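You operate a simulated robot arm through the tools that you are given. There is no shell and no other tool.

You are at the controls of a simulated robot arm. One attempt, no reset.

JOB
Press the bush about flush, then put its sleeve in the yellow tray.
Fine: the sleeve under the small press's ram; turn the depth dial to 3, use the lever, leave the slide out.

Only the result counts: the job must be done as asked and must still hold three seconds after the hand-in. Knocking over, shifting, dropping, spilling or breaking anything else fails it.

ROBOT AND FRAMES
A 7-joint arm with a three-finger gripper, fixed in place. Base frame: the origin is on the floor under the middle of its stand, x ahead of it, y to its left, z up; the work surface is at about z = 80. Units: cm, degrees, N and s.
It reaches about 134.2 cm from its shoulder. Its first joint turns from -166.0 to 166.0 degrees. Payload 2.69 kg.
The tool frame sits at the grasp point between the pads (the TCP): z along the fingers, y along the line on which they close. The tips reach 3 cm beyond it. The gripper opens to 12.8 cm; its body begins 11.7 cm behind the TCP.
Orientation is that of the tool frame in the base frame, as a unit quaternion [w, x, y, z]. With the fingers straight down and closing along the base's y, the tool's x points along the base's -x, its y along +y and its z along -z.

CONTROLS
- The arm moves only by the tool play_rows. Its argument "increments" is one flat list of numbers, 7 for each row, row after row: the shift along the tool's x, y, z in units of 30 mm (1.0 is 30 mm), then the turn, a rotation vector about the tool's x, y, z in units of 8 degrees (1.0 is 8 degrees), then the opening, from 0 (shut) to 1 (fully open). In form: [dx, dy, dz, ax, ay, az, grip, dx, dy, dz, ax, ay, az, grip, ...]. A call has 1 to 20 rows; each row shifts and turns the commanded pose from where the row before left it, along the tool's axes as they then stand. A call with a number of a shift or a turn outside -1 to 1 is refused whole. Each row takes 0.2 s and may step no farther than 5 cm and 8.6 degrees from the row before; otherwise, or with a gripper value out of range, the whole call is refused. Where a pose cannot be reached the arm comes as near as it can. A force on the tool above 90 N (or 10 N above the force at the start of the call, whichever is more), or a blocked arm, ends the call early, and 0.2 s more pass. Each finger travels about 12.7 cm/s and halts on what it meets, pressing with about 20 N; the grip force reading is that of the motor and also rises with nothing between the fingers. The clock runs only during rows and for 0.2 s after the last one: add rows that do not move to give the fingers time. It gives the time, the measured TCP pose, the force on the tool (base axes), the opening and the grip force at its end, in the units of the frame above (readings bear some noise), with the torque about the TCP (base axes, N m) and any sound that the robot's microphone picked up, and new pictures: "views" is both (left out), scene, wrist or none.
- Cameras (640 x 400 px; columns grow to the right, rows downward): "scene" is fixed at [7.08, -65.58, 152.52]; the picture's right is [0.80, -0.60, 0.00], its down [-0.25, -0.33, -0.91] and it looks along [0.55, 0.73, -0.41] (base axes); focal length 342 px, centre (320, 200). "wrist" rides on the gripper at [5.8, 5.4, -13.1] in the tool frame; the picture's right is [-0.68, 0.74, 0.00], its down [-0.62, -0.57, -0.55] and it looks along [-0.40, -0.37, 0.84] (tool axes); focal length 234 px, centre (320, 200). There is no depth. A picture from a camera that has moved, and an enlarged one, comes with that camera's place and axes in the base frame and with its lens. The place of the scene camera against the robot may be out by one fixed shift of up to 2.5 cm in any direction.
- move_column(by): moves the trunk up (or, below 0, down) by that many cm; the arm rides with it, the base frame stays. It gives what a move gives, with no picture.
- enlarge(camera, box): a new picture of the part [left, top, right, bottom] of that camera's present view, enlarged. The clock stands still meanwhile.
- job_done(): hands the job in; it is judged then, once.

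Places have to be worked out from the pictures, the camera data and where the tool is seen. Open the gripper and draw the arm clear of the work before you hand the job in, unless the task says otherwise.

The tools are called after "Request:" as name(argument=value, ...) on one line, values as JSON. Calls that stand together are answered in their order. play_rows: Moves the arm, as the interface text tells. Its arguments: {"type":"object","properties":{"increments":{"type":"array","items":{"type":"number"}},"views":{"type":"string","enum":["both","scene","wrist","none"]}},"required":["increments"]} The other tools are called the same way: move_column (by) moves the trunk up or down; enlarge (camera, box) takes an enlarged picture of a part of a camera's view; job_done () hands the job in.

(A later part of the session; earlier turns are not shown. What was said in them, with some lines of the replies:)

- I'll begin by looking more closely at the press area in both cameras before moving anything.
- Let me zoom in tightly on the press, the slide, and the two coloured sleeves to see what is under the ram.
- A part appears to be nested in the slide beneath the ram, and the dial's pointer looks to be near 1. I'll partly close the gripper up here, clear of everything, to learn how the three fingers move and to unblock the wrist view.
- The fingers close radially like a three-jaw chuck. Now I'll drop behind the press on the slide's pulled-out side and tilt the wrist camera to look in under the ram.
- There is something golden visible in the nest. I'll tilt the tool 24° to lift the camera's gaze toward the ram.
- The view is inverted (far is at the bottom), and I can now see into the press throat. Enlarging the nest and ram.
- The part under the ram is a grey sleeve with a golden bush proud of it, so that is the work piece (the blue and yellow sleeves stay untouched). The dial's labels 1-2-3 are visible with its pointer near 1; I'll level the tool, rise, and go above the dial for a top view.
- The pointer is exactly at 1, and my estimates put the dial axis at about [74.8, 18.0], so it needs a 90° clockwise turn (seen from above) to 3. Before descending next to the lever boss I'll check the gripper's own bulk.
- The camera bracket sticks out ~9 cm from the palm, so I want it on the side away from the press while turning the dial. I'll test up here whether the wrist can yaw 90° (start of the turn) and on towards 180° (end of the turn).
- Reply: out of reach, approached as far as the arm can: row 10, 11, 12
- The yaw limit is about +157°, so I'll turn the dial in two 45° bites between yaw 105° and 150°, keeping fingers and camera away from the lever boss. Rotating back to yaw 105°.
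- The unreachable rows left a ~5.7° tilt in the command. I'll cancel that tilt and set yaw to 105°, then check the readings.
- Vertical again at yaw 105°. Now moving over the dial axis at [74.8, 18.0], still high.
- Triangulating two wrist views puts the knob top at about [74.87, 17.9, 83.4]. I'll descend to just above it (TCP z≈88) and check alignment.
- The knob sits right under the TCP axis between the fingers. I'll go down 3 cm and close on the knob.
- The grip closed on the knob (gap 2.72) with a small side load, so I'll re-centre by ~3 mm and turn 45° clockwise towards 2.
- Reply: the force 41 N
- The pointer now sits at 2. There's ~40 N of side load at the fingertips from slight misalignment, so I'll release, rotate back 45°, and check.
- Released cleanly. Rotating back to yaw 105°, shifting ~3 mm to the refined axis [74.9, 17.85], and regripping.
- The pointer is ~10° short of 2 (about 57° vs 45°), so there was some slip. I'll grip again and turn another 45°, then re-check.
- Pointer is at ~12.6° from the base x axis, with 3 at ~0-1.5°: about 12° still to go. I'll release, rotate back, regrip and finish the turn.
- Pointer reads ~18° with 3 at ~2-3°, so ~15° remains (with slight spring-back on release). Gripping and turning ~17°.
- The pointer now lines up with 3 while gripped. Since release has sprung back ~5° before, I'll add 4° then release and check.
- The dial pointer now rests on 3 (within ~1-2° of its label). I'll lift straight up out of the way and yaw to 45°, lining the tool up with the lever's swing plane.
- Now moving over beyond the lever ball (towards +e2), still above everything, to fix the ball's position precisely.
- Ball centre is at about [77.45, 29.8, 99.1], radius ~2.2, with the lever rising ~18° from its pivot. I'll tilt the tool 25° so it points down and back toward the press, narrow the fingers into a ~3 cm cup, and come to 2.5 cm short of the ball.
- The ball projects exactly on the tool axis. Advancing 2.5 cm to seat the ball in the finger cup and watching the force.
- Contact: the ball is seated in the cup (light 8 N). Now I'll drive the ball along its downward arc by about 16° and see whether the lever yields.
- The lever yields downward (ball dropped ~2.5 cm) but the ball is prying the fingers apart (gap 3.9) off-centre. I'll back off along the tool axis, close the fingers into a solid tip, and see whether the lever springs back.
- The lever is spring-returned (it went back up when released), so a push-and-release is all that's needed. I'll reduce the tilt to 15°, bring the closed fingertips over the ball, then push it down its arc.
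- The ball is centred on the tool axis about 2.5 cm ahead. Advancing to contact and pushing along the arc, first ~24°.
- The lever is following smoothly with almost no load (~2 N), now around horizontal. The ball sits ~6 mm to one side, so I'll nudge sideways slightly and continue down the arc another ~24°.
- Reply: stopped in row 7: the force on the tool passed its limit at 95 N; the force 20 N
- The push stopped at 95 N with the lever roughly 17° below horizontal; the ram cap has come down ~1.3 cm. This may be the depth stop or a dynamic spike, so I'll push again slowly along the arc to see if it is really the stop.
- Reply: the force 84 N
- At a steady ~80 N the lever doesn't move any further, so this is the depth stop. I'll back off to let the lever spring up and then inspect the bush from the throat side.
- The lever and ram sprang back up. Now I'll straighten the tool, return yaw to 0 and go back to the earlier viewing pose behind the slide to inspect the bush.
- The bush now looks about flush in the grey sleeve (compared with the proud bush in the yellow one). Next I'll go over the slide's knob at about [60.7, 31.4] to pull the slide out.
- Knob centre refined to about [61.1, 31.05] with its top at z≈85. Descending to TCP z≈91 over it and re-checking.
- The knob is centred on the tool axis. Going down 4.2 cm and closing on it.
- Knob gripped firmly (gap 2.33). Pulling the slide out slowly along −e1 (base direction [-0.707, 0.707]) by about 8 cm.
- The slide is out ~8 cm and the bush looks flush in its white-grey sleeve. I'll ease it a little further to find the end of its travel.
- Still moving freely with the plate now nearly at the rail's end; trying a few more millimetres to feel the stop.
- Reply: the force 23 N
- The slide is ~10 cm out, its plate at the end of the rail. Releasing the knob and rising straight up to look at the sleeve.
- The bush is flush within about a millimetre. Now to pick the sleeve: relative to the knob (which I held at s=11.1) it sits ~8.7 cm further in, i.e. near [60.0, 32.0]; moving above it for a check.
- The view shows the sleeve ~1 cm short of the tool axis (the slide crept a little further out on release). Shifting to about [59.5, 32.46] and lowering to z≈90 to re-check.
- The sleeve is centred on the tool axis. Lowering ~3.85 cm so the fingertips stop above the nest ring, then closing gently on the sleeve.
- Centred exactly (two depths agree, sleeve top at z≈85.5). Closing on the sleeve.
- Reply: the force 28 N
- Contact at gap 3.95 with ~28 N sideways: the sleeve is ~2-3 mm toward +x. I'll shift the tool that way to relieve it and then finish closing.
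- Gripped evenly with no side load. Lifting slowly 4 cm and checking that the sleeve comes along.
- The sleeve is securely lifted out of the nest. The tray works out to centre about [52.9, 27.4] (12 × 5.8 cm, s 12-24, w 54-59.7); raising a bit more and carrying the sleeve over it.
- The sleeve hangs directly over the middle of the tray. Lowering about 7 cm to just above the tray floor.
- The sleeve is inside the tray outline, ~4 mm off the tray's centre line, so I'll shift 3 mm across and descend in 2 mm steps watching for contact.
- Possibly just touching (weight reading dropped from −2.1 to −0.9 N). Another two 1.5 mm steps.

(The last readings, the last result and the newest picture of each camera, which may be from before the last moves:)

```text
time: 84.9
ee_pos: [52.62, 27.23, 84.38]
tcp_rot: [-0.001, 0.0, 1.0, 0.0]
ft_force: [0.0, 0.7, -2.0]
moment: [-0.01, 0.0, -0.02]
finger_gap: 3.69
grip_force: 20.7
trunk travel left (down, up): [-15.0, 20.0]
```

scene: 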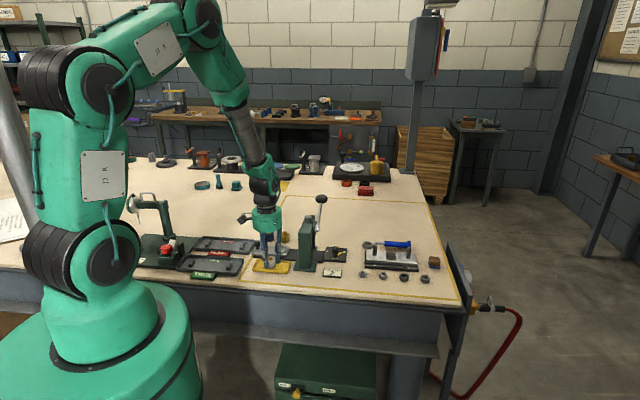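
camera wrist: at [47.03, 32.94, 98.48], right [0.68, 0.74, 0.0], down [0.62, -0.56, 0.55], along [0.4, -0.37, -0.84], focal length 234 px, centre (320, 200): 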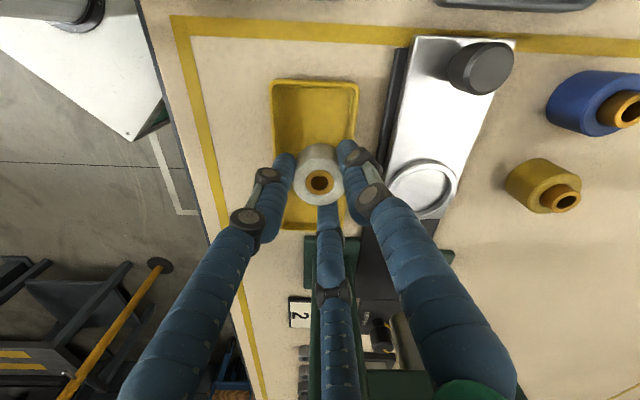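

Still hanging free (−2.0 N). Two more small steps.

Request:
play_rows(increments=[0, 0, 0.05, 0, 0, 0, 0, 0, 0, 0, 0, 0, 0, 0, 0, 0, 0.04, 0, 0, 0, 0, 0, 0, 0, 0, 0, 0, 0], views="both")

Request:
enlarge(camera="scene", box=[245, 230, 315, 280])

Request:
enlarge(camera="wrist", box=[240, 80, 400, 240])

```text
time: 85.9
ee_pos: [52.49, 27.26, 84.37]
tcp_rot: [0.0, 0.0, 1.0, 0.0]
ft_force: [-2.4, -1.0, 28.7]
moment: [-0.18, 0.5, -0.02]
finger_gap: 3.68
grip_force: 20.1
trunk travel left (down, up): [-15.0, 20.0]
camera wrist: at [46.73, 32.7, 97.47], right [0.68, 0.74, 0.0], down [0.62, -0.57, 0.55], along [0.4, -0.37, -0.84], focal length 234 px, centre (320, 200)
```

scene: 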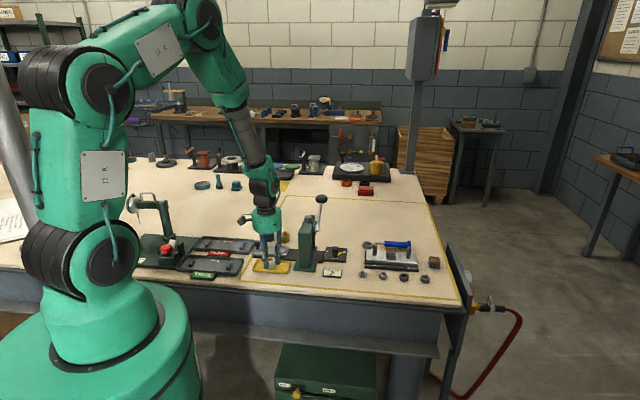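
wrist: 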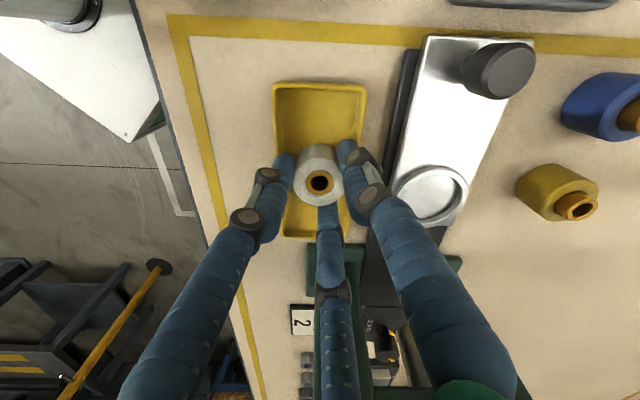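

```text
8.00 times, centred on (280, 255) of scene
camera zoom: at [7.08, -65.58, 152.52], right [0.8, -0.6, 0.0], down [-0.25, -0.33, -0.91], along [0.55, 0.73, -0.41], focal length 2737 px, centre (640, -240)
```

zoom: 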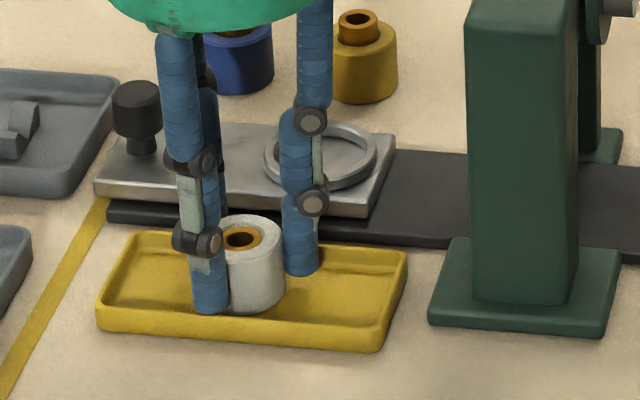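

```text
2.50 times, centred on (320, 160) of wrist
camera zoom: at [46.73, 32.7, 97.47], right [0.68, 0.74, 0.0], down [0.62, -0.57, 0.55], along [0.4, -0.37, -0.84], focal length 585 px, centre (320, 300)
```

zoom: 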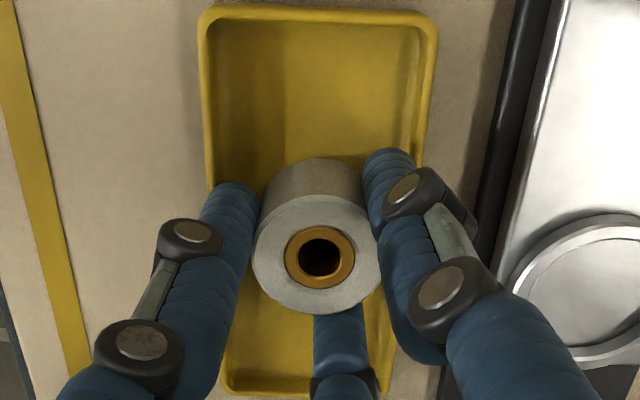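

Contact at TCP z≈84.37 with 29 N, and the moment puts it toward the 210° finger, i.e. that fingertip is resting on the tray's rim while the sleeve is at (or within a millimetre or two of) the floor. I'll back up 4 mm to unload, then open only slightly to let the sleeve settle.

Request:
play_rows(increments=[0, 0, -0.08, 0, 0, 0, 0, 0, 0, -0.05, 0, 0, 0, 0, 0, 0, 0, 0, 0, 0, 0], views="scene")

Request:
enlarge(camera="scene", box=[245, 230, 315, 280])

```text
time: 86.7
ee_pos: [52.57, 27.1, 84.59]
tcp_rot: [-0.001, 0.0, 1.0, -0.001]
ft_force: [-0.4, -0.1, -2.3]
moment: [0.02, 0.01, -0.03]
finger_gap: 3.69
grip_force: 20.0
trunk travel left (down, up): [-15.0, 20.0]
```

scene: 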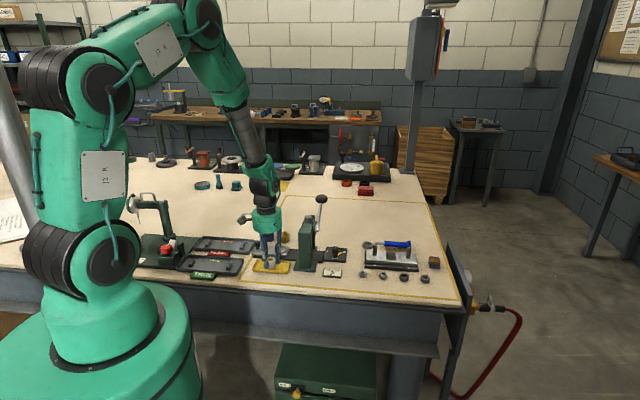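

```text
8.00 times, centred on (280, 255) of scene
camera zoom: at [7.08, -65.58, 152.52], right [0.8, -0.6, 0.0], down [-0.25, -0.33, -0.91], along [0.55, 0.73, -0.41], focal length 2737 px, centre (640, -240)
```

zoom: 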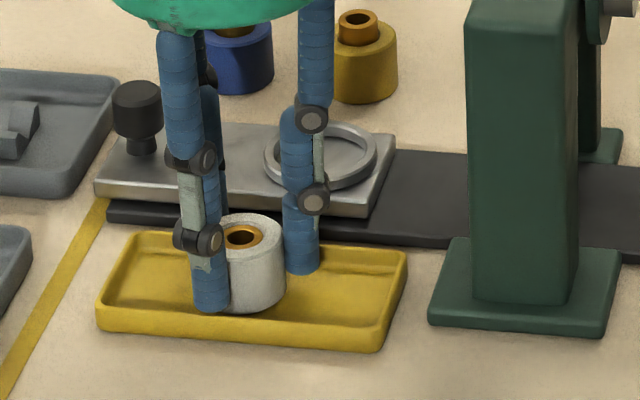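

Unloaded (just the sleeve's weight). Opening slightly so the sleeve settles the last 1-2 mm onto the tray floor.

Request:
play_rows(increments=[0, 0, 0, 0, 0, 0, 0.31, 0, 0, 0, 0, 0, 0, 0.34, 0, 0, 0, 0, 0, 0, 0.36, 0, 0, 0, 0, 0, 0, 0.36], views="both")

Request:
enlarge(camera="scene", box=[245, 230, 315, 280])

Request:
enlarge(camera="wrist", box=[240, 80, 400, 240])

```text
time: 87.7
ee_pos: [52.56, 27.23, 84.64]
tcp_rot: [-0.001, 0.0, 1.0, -0.001]
ft_force: [1.2, -0.1, -0.2]
moment: [0.01, -0.03, 0.02]
finger_gap: 4.59
grip_force: 0.0
trunk travel left (down, up): [-15.0, 20.0]
camera wrist: at [46.78, 32.62, 97.7], right [0.68, 0.74, 0.0], down [0.62, -0.56, 0.55], along [0.4, -0.37, -0.84], focal length 234 px, centre (320, 200)
```

scene: 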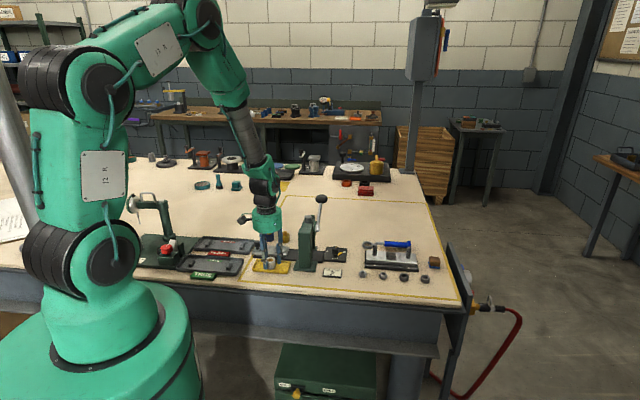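
wrist: 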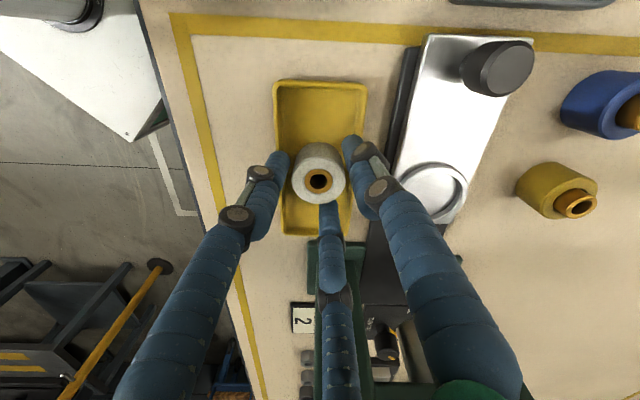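

```text
8.00 times, centred on (280, 255) of scene
camera zoom: at [7.08, -65.58, 152.52], right [0.8, -0.6, 0.0], down [-0.25, -0.33, -0.91], along [0.55, 0.73, -0.41], focal length 2737 px, centre (640, -240)
```

zoom: 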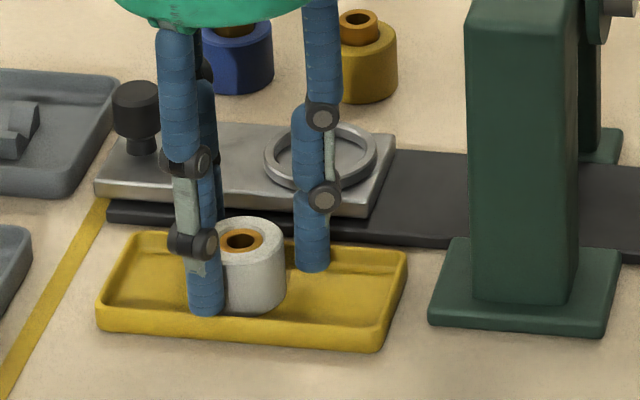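

```text
2.50 times, centred on (320, 160) of wrist
camera zoom: at [46.78, 32.62, 97.7], right [0.68, 0.74, 0.0], down [0.62, -0.56, 0.55], along [0.4, -0.37, -0.84], focal length 585 px, centre (320, 300)
```

zoom: 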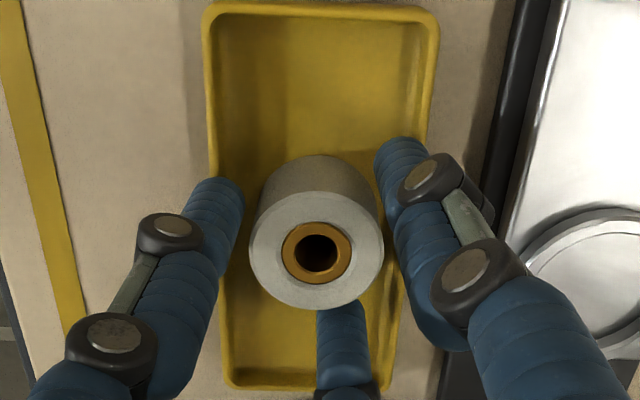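

The sleeve stands upright in the tray and the grip is free. Lifting straight up, without opening further until clear.

Request:
play_rows(increments=[0, 0, -0.15, 0, 0, 0, 0.36, 0, 0, -0.25, 0, 0, 0, 0.36, 0, 0, -0.35, 0, 0, 0, 0.36, 0, 0, -0.5, 0, 0, 0, 0.36, 0, 0, -0.7, 0, 0, 0, 0.36, 0, 0, -0.8, 0, 0, 0, 0.36, 0, 0, -0.9, 0, 0, 0, 0.4, 0, 0, -0.9, 0, 0, 0, 0.5, 0, 0, -0.9, 0, 0, 0, 0.6, 0, 0, -0.9, 0, 0, 0, 0.7, 0, 0, 0, 0, 0, 0, 0.7], views="both")

Request:
enlarge(camera="scene", box=[235, 190, 365, 285])

Request:
enlarge(camera="wrist", box=[230, 80, 430, 240])

```text
time: 90.1
ee_pos: [52.56, 27.07, 103.93]
tcp_rot: [0.0, -0.001, 1.0, -0.001]
ft_force: [0.2, -0.7, -0.1]
moment: [0.02, -0.03, 0.01]
finger_gap: 8.96
grip_force: 0.0
trunk travel left (down, up): [-15.0, 20.0]
camera wrist: at [46.74, 32.48, 116.91], right [0.68, 0.74, 0.0], down [0.62, -0.56, 0.55], along [0.4, -0.37, -0.84], focal length 234 px, centre (320, 200)
```

scene: 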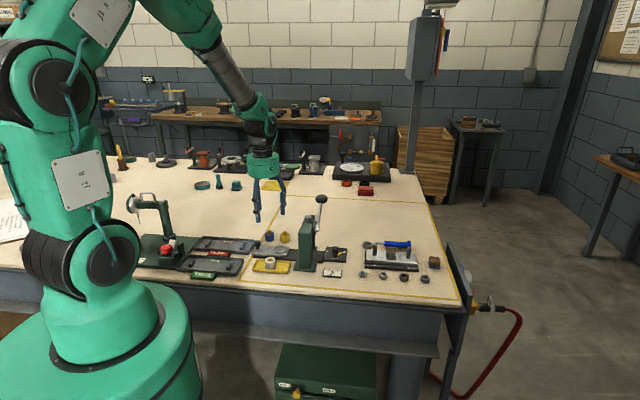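
wrist: 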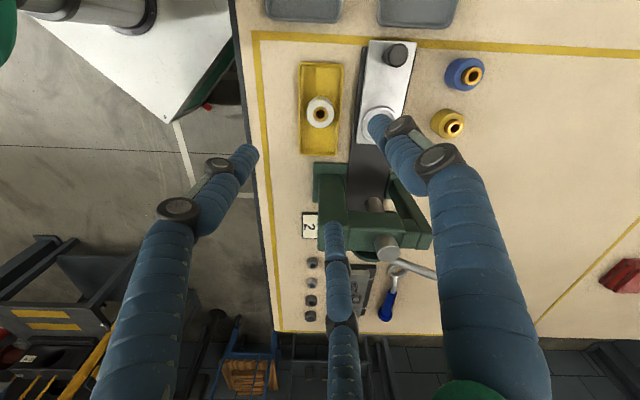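

```text
4.21 times, centred on (300, 238) of scene
camera zoom: at [7.08, -65.58, 152.52], right [0.8, -0.6, 0.0], down [-0.25, -0.33, -0.91], along [0.55, 0.73, -0.41], focal length 1441 px, centre (404, 42)
```

zoom: 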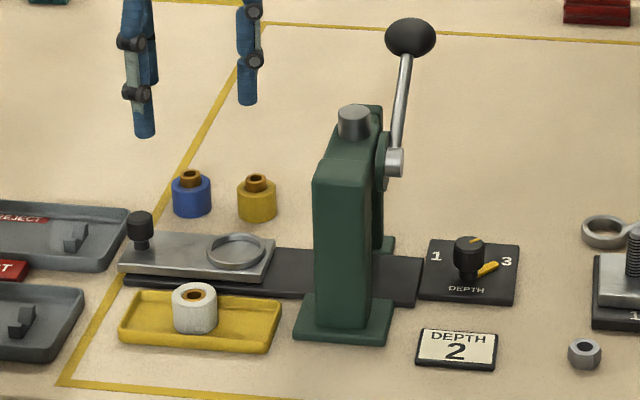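

```text
2.50 times, centred on (330, 160) of wrist
camera zoom: at [46.74, 32.48, 116.91], right [0.68, 0.74, 0.0], down [0.62, -0.56, 0.55], along [0.4, -0.37, -0.84], focal length 585 px, centre (295, 300)
```

zoom: 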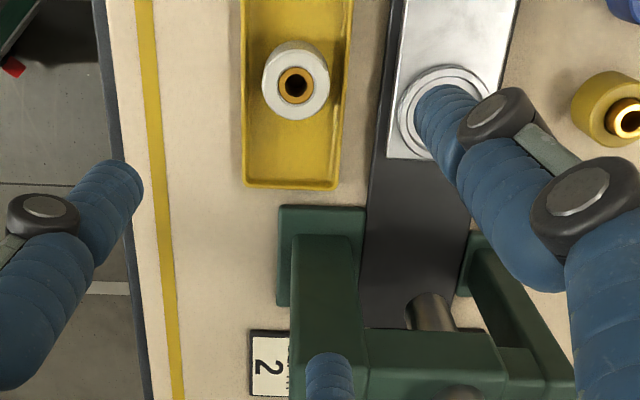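

The sleeve stands in the yellow tray, slide out, dial on 3. Let me take close-ups to verify the bush's flushness and the dial before finishing.

Request:
enlarge(camera="wrist", box=[300, 90, 345, 135])

Request:
enlarge(camera="scene", box=[255, 245, 295, 280])

Request:
enlarge(camera="scene", box=[325, 235, 365, 270])

```text
8.89 times, centred on (322, 112) of wrist
camera zoom: at [46.74, 32.48, 116.91], right [0.68, 0.74, 0.0], down [0.62, -0.56, 0.55], along [0.4, -0.37, -0.84], focal length 2082 px, centre (298, 978)
```

zoom: 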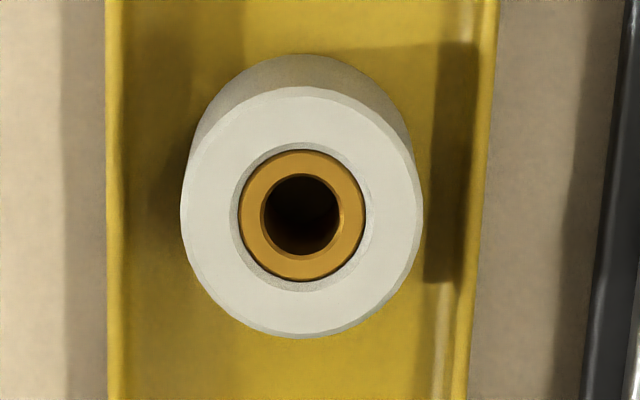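

```text
11.43 times, centred on (275, 262) of scene
camera zoom: at [7.08, -65.58, 152.52], right [0.8, -0.6, 0.0], down [-0.25, -0.33, -0.91], along [0.55, 0.73, -0.41], focal length 3911 px, centre (834, -514)
```

zoom: 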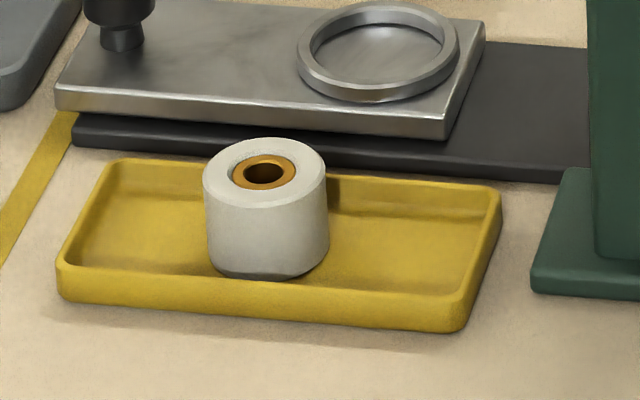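

```text
11.43 times, centred on (345, 252) of scene
camera zoom: at [7.08, -65.58, 152.52], right [0.8, -0.6, 0.0], down [-0.25, -0.33, -0.91], along [0.55, 0.73, -0.41], focal length 3911 px, centre (34, -400)
```

zoom: 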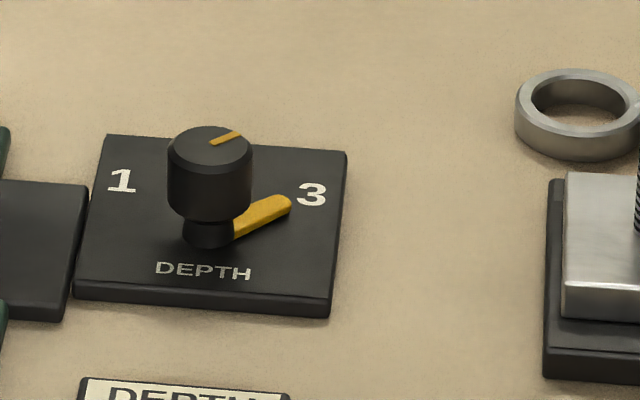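

Everything checks out: bush flush, sleeve upright in the tray, dial at 3, slide out, lever back up. Opening fully and drawing the arm well clear.

Request:
play_rows(increments=[0, 0, -0.9, 0, 0, 0, 0.9, 0, 0, -0.9, 0, 0, 0, 1, 0, 0, -0.9, 0, 0, 0, 1, 0.3, 0.3, -0.9, 0, 0, 0, 1, 0.5, 0.5, -0.7, 0, 0, 0, 1, 0.5, 0.5, -0.5, 0, 0, 0, 1, 0, 0, 0, 0, 0, 0, 1, 0, 0, 0, 0, 0, 0, 1, 0, 0, 0, 0, 0, 0, 1], views="both")

Request:
enlarge(camera="scene", box=[140, 180, 460, 310])

```text
time: 92.1
ee_pos: [48.63, 31.29, 118.07]
tcp_rot: [0.0, 0.0, 1.0, -0.001]
ft_force: [0.3, 0.5, -0.3]
moment: [0.03, 0.04, 0.02]
finger_gap: 12.78
grip_force: 0.0
trunk travel left (down, up): [-15.0, 20.0]
camera wrist: at [42.84, 36.75, 131.17], right [0.68, 0.74, 0.0], down [0.62, -0.56, 0.55], along [0.4, -0.37, -0.84], focal length 234 px, centre (320, 200)
```

scene: 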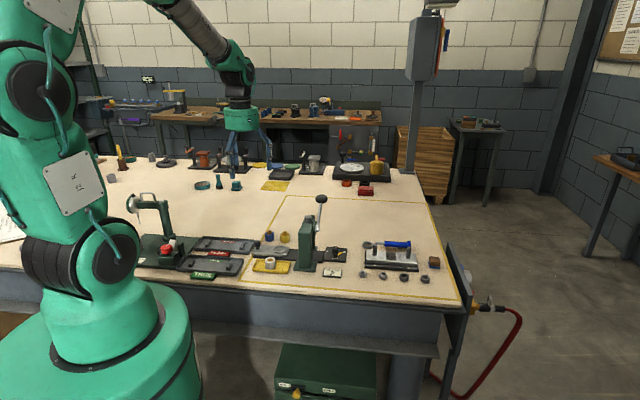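
wrist: 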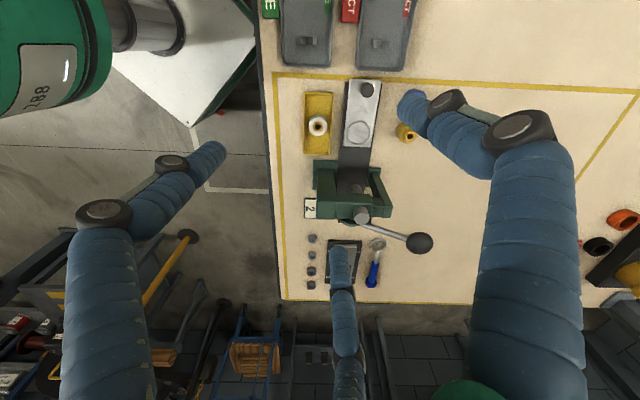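

```text
2.00 times, centred on (300, 245) of scene
camera zoom: at [7.08, -65.58, 152.52], right [0.8, -0.6, 0.0], down [-0.25, -0.33, -0.91], along [0.55, 0.73, -0.41], focal length 684 px, centre (360, 110)
```

zoom: 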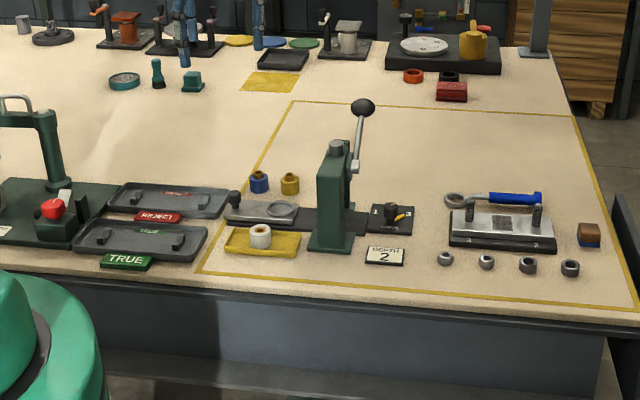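

The arm is clear, the gripper is open, and nothing else has moved. The sleeve with its flush bush is in the yellow tray, the slide is out, and the dial is on 3, so I'm handing the job in.

Request:
job_done()

```text
The job is handed in.
```

The bush is pressed about flush, and its grey sleeve is standing upright in the yellow tray. I've handed the job in, but no verdict has come back yet.

- **Sleeve:** I took the job to mean the grey sleeve already under the small press's ram. The blue and yellow sleeves were left where they were.
- **Depth dial:** it now points to 3, as you asked. A card on the bench reads "DEPTH 2"; I followed your instruction, not the card.
- **Press:** I pushed the lever down until it stopped, at about 80–95 N. It sprang back up when released. In close-up pictures the bush is level with the sleeve to within about a millimetre.
- **Slide:** it is left pulled out, about 10 cm or slightly more. It appeared to creep roughly another centimetre when I let go of its knob, so the plate slightly overhangs the end of the rail.
- **Tray:** while I lowered the sleeve, one fingertip rested briefly on the tray's rim with about 29 N. I backed off before letting go, and the tray does not look moved in the later pictures.

The gripper is open and the arm is clear of the work.
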